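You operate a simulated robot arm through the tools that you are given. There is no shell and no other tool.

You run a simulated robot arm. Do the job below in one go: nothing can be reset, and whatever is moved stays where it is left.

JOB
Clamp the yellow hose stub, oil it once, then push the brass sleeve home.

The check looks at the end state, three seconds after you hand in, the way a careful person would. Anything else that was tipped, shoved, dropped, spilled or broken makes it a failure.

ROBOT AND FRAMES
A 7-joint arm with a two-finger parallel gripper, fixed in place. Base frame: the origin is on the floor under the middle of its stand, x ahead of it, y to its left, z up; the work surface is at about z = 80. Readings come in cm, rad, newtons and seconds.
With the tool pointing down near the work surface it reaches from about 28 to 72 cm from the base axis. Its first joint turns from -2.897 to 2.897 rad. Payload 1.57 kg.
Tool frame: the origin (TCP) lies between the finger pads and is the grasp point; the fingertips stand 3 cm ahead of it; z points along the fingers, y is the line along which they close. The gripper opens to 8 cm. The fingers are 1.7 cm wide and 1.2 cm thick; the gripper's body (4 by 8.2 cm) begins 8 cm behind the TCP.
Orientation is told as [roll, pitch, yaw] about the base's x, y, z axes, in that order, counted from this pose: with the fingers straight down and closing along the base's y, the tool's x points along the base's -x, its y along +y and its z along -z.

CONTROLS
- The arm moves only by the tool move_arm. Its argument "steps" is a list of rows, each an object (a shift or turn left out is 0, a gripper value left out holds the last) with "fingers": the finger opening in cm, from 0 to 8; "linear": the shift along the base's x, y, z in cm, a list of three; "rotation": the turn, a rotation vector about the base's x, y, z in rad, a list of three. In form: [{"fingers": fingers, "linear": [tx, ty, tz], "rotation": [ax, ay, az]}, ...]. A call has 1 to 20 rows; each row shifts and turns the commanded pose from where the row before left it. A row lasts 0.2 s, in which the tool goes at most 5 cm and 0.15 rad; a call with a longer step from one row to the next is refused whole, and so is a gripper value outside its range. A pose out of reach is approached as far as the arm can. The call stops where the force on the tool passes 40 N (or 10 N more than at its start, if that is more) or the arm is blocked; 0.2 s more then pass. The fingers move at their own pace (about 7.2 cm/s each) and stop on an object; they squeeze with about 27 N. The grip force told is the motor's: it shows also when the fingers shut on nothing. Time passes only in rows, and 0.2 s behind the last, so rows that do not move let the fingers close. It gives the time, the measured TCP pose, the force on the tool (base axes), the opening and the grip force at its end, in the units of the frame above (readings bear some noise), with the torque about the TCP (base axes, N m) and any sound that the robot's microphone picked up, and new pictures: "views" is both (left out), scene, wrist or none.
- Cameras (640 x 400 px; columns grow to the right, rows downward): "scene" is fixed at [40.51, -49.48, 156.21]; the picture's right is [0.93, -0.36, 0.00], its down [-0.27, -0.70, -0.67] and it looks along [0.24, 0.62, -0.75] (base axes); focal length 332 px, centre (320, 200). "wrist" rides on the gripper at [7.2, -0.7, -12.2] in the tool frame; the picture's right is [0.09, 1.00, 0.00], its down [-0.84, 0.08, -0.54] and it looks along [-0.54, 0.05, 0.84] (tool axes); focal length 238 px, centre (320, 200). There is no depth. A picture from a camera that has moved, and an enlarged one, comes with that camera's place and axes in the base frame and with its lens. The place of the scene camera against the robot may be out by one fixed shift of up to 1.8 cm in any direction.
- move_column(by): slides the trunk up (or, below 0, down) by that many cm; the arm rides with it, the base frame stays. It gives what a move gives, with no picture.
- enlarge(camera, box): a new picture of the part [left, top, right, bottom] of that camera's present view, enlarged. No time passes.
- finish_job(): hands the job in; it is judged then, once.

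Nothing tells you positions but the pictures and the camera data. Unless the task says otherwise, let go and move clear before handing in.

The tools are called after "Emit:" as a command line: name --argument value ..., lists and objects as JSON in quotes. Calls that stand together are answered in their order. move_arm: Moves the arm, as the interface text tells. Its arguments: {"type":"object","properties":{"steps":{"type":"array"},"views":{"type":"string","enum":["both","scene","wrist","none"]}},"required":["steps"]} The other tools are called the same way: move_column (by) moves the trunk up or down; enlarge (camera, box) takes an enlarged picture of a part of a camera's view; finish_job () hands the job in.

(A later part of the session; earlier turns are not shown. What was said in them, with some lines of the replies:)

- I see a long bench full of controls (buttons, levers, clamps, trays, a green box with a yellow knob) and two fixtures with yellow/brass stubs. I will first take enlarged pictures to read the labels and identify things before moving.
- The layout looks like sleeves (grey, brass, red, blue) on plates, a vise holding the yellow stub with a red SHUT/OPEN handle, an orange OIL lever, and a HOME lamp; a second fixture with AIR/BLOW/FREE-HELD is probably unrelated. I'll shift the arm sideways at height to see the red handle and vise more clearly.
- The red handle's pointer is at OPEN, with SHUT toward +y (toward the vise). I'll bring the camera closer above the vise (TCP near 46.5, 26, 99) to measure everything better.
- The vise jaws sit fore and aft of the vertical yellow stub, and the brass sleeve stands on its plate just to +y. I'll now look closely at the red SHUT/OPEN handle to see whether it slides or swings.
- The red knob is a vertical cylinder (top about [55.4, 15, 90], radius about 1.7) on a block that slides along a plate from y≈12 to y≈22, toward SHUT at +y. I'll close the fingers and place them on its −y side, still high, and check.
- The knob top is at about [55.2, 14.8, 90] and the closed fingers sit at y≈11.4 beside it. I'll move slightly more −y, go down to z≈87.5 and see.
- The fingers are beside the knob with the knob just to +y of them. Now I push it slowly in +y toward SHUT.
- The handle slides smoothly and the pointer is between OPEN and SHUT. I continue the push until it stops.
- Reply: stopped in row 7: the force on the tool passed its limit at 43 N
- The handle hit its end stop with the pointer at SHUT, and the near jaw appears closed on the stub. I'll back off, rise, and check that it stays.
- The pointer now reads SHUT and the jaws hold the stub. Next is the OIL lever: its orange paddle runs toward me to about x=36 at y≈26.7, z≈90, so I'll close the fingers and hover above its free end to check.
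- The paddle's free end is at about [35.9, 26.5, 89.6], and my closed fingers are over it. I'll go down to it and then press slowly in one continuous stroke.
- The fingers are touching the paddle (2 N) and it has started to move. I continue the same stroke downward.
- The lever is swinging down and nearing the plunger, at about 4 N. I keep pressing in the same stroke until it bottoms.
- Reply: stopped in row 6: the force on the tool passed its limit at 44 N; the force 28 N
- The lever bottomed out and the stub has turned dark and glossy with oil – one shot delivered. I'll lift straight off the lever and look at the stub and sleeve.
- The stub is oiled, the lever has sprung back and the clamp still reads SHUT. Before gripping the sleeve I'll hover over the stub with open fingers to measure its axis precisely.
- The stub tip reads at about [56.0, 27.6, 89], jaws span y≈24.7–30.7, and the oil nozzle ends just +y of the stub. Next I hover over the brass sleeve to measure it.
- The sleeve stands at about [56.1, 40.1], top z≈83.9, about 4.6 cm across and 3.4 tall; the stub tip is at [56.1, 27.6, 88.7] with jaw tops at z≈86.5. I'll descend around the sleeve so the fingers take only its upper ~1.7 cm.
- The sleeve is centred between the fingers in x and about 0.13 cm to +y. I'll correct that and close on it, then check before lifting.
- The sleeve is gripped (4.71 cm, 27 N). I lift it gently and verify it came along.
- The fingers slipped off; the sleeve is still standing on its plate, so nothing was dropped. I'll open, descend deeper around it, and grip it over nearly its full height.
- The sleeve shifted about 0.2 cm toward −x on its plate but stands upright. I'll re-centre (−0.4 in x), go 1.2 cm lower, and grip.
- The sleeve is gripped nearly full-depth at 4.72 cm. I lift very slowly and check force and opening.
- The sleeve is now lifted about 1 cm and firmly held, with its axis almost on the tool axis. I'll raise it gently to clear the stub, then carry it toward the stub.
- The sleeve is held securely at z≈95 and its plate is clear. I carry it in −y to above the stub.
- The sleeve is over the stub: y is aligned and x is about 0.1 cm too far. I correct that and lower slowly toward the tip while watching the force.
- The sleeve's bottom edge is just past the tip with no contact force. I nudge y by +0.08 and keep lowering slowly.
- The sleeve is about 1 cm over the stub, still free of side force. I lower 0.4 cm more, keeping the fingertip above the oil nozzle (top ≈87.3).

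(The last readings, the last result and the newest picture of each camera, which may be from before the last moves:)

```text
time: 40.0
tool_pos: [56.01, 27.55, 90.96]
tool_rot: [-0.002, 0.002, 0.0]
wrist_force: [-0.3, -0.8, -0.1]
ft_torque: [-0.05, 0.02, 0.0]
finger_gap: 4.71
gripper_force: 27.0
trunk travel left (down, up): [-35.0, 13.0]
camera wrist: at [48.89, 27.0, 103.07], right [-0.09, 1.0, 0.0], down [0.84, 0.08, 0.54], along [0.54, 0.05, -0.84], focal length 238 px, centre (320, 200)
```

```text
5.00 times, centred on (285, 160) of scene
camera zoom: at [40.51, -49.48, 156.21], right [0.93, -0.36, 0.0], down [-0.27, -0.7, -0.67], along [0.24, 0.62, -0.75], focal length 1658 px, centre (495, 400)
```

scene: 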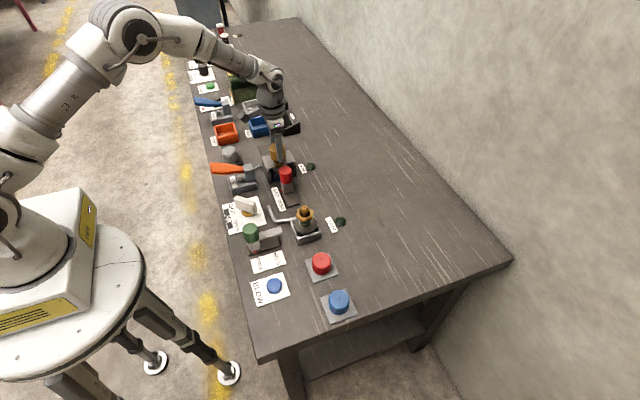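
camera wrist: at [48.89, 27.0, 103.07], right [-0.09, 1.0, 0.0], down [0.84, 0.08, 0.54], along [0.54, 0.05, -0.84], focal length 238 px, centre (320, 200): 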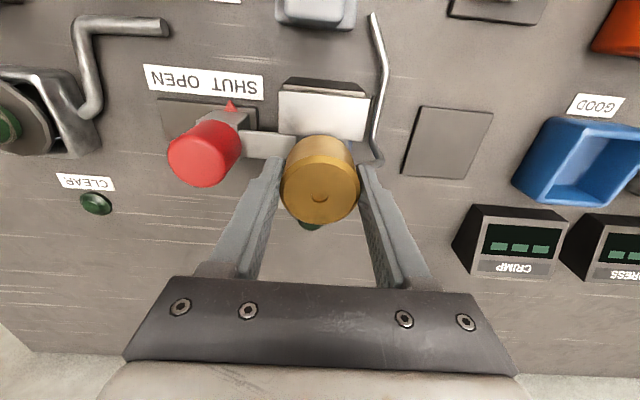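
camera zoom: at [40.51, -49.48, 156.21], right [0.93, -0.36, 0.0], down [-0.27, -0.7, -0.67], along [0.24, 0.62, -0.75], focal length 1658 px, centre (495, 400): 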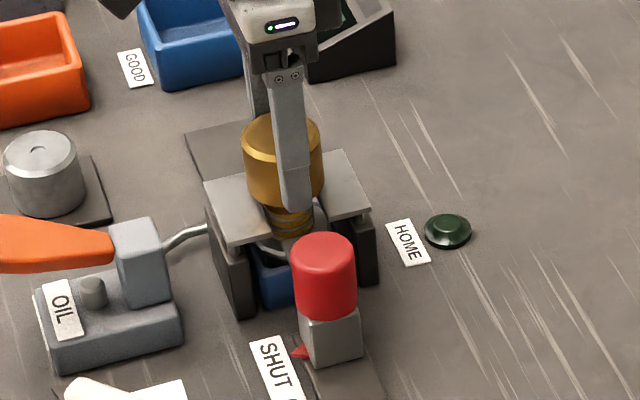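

The sleeve is about 1.4 cm over the stub with no force, a good place to let go. I open the fingers modestly and look before rising.

Emit:
move_arm --steps '[{"fingers": 5.2, "linear": [0, 0, 0]}, {"fingers": 6.0, "linear": [0, 0, 0]}, {"fingers": 6.0, "linear": [0, 0, 0]}]'

Emit:
enlarge --camera "wrist" --box '[220, 80, 420, 240]'

Emit:
enlarge --camera "scene" --box '[240, 120, 330, 200]'

```text
time: 40.8
tool_pos: [56.11, 27.75, 91.15]
tool_rot: [-0.001, 0.002, -0.001]
wrist_force: [0.1, 0.2, 0.1]
ft_torque: [0.01, 0.02, 0.0]
finger_gap: 6.02
gripper_force: 0.1
trunk travel left (down, up): [-35.0, 13.0]
camera wrist: at [48.88, 27.0, 103.08], right [-0.09, 1.0, 0.0], down [0.84, 0.08, 0.54], along [0.54, 0.05, -0.84], focal length 238 px, centre (320, 200)
```

scene: 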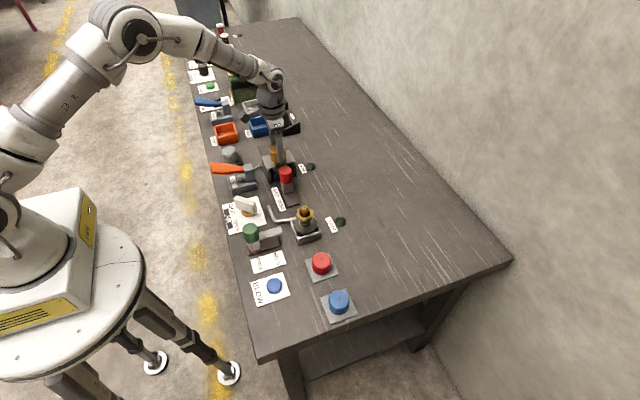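
wrist: 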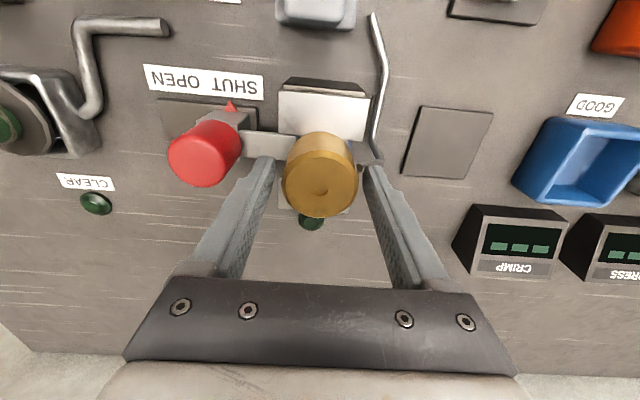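

```text
2.50 times, centred on (320, 160) of wrist
camera zoom: at [48.88, 27.0, 103.08], right [-0.09, 1.0, 0.0], down [0.84, 0.08, 0.54], along [0.54, 0.05, -0.84], focal length 596 px, centre (320, 300)
```

zoom: 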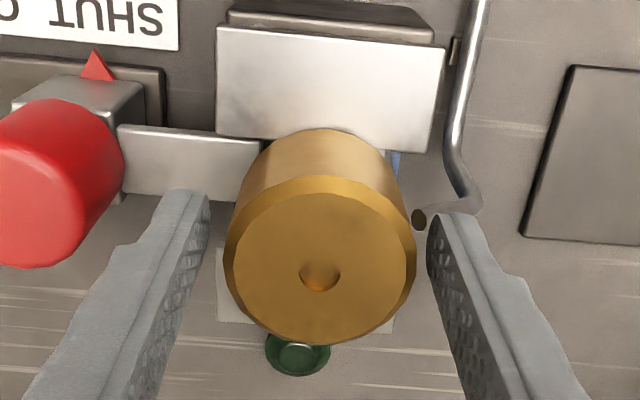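

```text
5.00 times, centred on (285, 160) of scene
camera zoom: at [40.51, -49.48, 156.21], right [0.93, -0.36, 0.0], down [-0.27, -0.7, -0.67], along [0.24, 0.62, -0.75], focal length 1658 px, centre (495, 400)
```

zoom: 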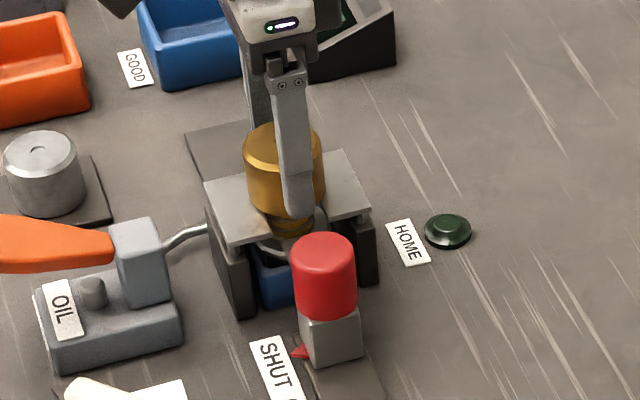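

The sleeve dropped slightly and sits upright on the stub, clear of the nozzle. I raise straight up, close the fingers, and check the alignment for pushing.

Emit:
move_arm --steps '[{"fingers": 6, "linear": [0, 0, 1]}, {"linear": [0, 0, 2]}, {"linear": [0, 0, 2.5]}, {"fingers": 0, "linear": [0, 0, 0.5]}, {"fingers": 0, "linear": [0, 0, 0]}, {"fingers": 0, "linear": [0, 0, 0]}, {"fingers": 0, "linear": [0, 0, 0]}]'

Emit:
enlarge --camera "wrist" --box '[220, 80, 420, 240]'

Emit:
enlarge --camera "scene" --box '[240, 120, 330, 200]'

```text
time: 42.4
tool_pos: [55.95, 27.66, 97.15]
tool_rot: [-0.002, 0.001, 0.0]
wrist_force: [-0.1, 0.7, 0.4]
ft_torque: [-0.02, 0.02, 0.0]
finger_gap: 0.02
gripper_force: 21.1
trunk travel left (down, up): [-35.0, 13.0]
camera wrist: at [48.82, 26.92, 109.12], right [-0.09, 1.0, 0.0], down [0.84, 0.08, 0.54], along [0.54, 0.05, -0.84], focal length 238 px, centre (320, 200)
```

scene: 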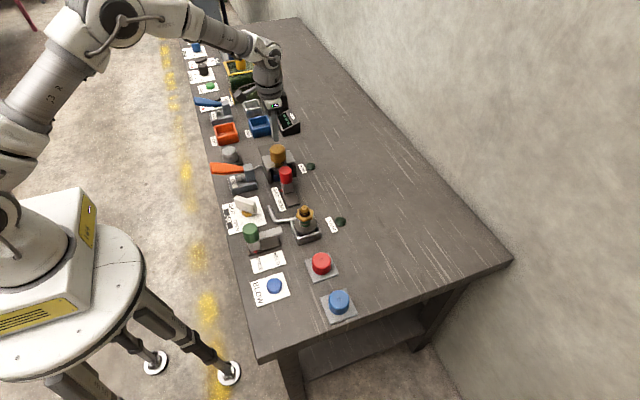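
wrist: 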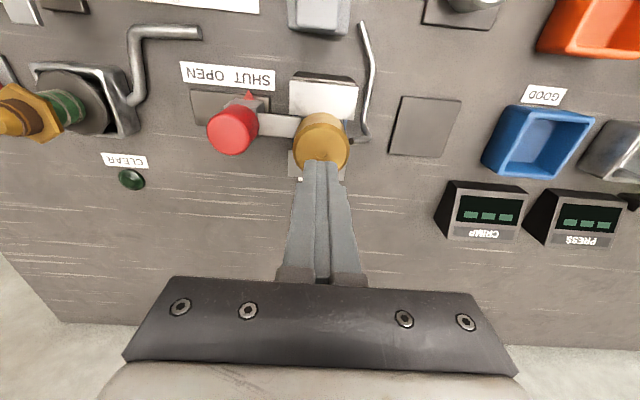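

```text
2.50 times, centred on (320, 160) of wrist
camera zoom: at [48.82, 26.92, 109.12], right [-0.09, 1.0, 0.0], down [0.84, 0.08, 0.54], along [0.54, 0.05, -0.84], focal length 596 px, centre (320, 300)
```

zoom: 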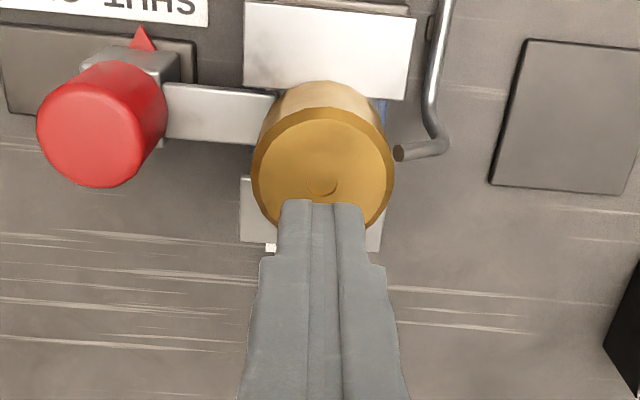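

```text
5.00 times, centred on (285, 160) of scene
camera zoom: at [40.51, -49.48, 156.21], right [0.93, -0.36, 0.0], down [-0.27, -0.7, -0.67], along [0.24, 0.62, -0.75], focal length 1658 px, centre (495, 400)
```

zoom: 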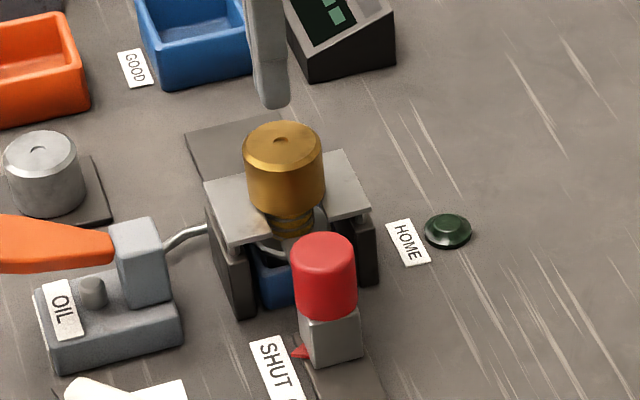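

The sleeve stands upright on the stub, HOME lamp still dark, and my closed fingertips are over its centre. I lower to touch and then push down in small steps.

Emit:
move_arm --steps '[{"fingers": 0, "linear": [0, 0, -2]}, {"linear": [0, 0, -1.2]}, {"linear": [0, 0, -0.25]}, {"linear": [0, 0, -0.25]}, {"linear": [0, 0, -0.25]}, {"linear": [0, 0, -0.25]}, {"linear": [0, 0, -0.25]}, {"linear": [0, 0, -0.25]}, {"linear": [0, 0, -0.25]}, {"linear": [0, 0, -0.25]}]'

Emit:
enlarge --camera "scene" --box '[240, 120, 330, 200]'

Emit:
enlarge --camera "wrist" --box '[220, 80, 420, 240]'

```text
time: 44.8
tool_pos: [56.06, 27.67, 92.47]
tool_rot: [0.004, -0.006, -0.001]
wrist_force: [-4.5, -3.3, 20.8]
ft_torque: [-0.09, 0.18, -0.05]
finger_gap: 0.0
gripper_force: 21.2
trunk travel left (down, up): [-35.0, 13.0]
stopped in row 10: the force on the tool passed its limit at 41 N (the readings are from after the stop); the commanded pose is now the measured one
camera wrist: at [48.89, 26.99, 104.45], right [-0.09, 1.0, 0.0], down [0.83, 0.08, 0.55], along [0.54, 0.05, -0.84], focal length 238 px, centre (320, 200)
```

scene: 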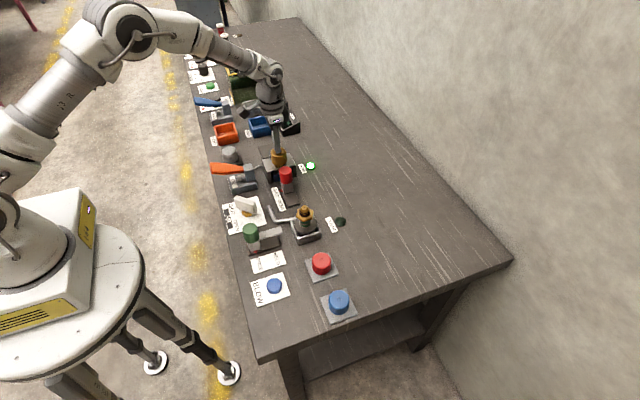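
wrist: 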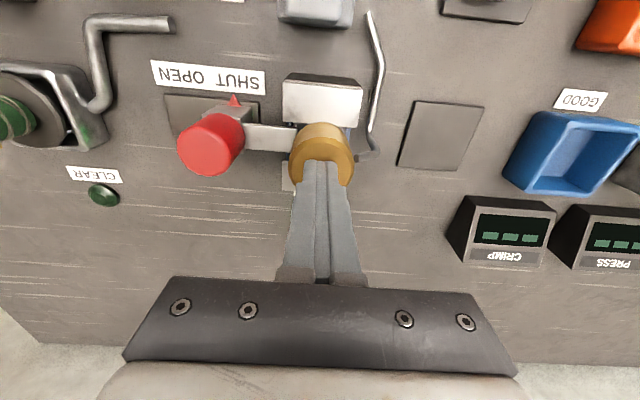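

```text
5.00 times, centred on (285, 160) of scene
camera zoom: at [40.51, -49.48, 156.21], right [0.93, -0.36, 0.0], down [-0.27, -0.7, -0.67], along [0.24, 0.62, -0.75], focal length 1658 px, centre (495, 400)
```

zoom: 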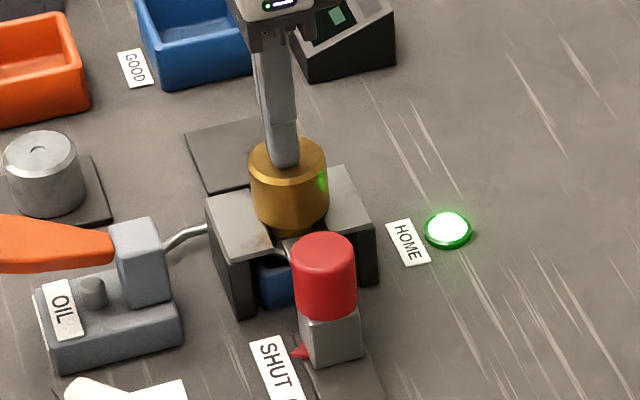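

```text
2.50 times, centred on (320, 160) of wrist
camera zoom: at [48.89, 26.99, 104.45], right [-0.09, 1.0, 0.0], down [0.83, 0.08, 0.55], along [0.54, 0.05, -0.84], focal length 596 px, centre (320, 300)
```

zoom: 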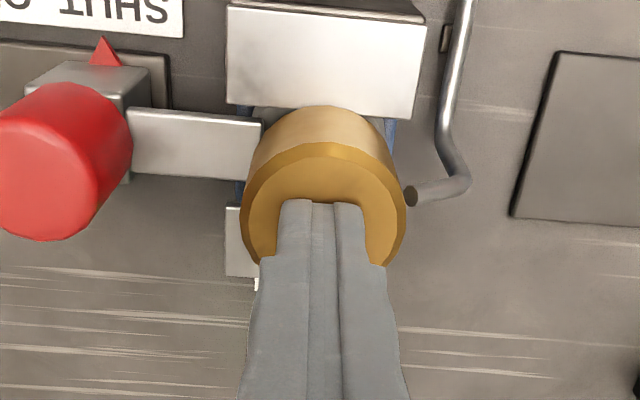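

The HOME lamp lit green as the sleeve seated at about 41 N. I lift straight off and check that it stays lit.

Emit:
move_arm --steps '[{"fingers": 0, "linear": [0, 0, 0.6], "rotation": [-0.004, 0.006, 0.001]}, {"linear": [0, 0, 2]}, {"linear": [0, 0, 3]}, {"linear": [0, 0, 3]}, {"linear": [-1, 0, 2]}, {"linear": [-3, 0, 1]}, {"linear": [-3, 0, 0]}, {"linear": [-3, 0, 0]}, {"linear": [0, 0, 0]}, {"linear": [0, 0, 0]}]'

Emit:
enlarge --camera "scene" --box '[220, 110, 340, 210]'

Emit:
enlarge --camera "wrist" --box '[220, 60, 420, 220]'

```text
time: 47.0
tool_pos: [46.1, 27.86, 103.74]
tool_rot: [-0.004, 0.006, -0.001]
wrist_force: [0.7, 0.0, 0.1]
ft_torque: [-0.03, -0.01, 0.0]
finger_gap: 0.02
gripper_force: 21.8
trunk travel left (down, up): [-35.0, 13.0]
camera wrist: at [39.02, 27.24, 115.79], right [-0.09, 1.0, 0.0], down [0.84, 0.08, 0.54], along [0.54, 0.05, -0.84], focal length 238 px, centre (320, 200)
```

scene: 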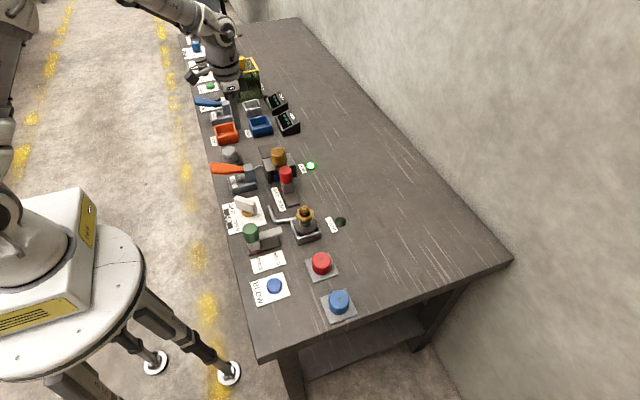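
wrist: 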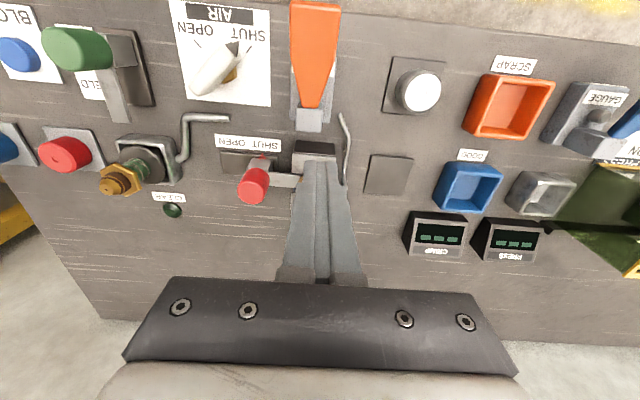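

```text
4.00 times, centred on (280, 160) of scene
camera zoom: at [40.51, -49.48, 156.21], right [0.93, -0.36, 0.0], down [-0.27, -0.7, -0.67], along [0.24, 0.62, -0.75], focal length 1327 px, centre (480, 360)
```

zoom: 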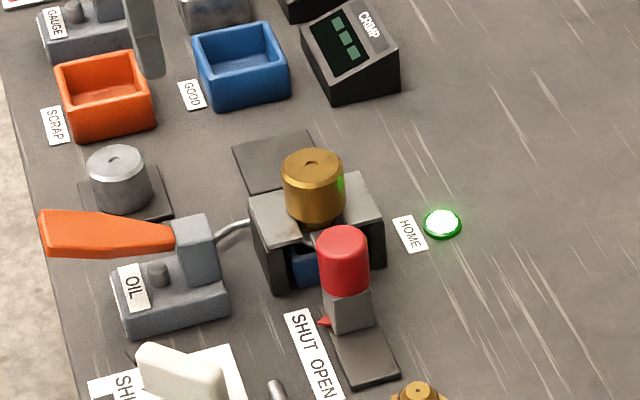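

```text
2.50 times, centred on (320, 140) of wrist
camera zoom: at [39.02, 27.24, 115.79], right [-0.09, 1.0, 0.0], down [0.84, 0.08, 0.54], along [0.54, 0.05, -0.84], focal length 596 px, centre (320, 350)
```

zoom: 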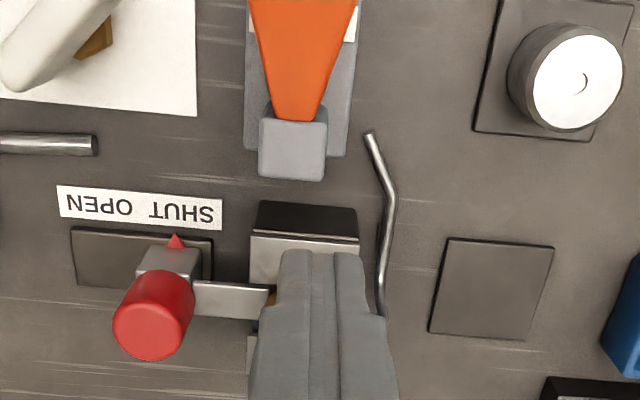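

The HOME lamp stays lit with the sleeve seated, the clamp still reads SHUT, the oil lever has returned after one stroke, nothing else has moved, and the arm is clear. I'm handing the job in.

Emit:
finish_job

```text
The job is handed in.
```

The job is handed in, and all three steps were done in order.

- **Clamp:** I slid the red handle from OPEN to SHUT until it hit its end stop. It still reads SHUT, and the jaws hold the yellow stub.
- **Oil:** I pressed the orange lever once, all the way down, and let it spring back. The stub turned dark and glossy from the oil.
- **Sleeve:** I set the brass sleeve over the stub and pushed it down. The HOME lamp lit when the push reached about 41 N, and it was still lit after I lifted off.

My first grip on the sleeve was too shallow and slipped off. The sleeve stayed upright and shifted only about 0.2 cm on its plate, and the second, deeper grip held.

In the last pictures nothing else had moved, and the arm was clear of the bench when I handed in.
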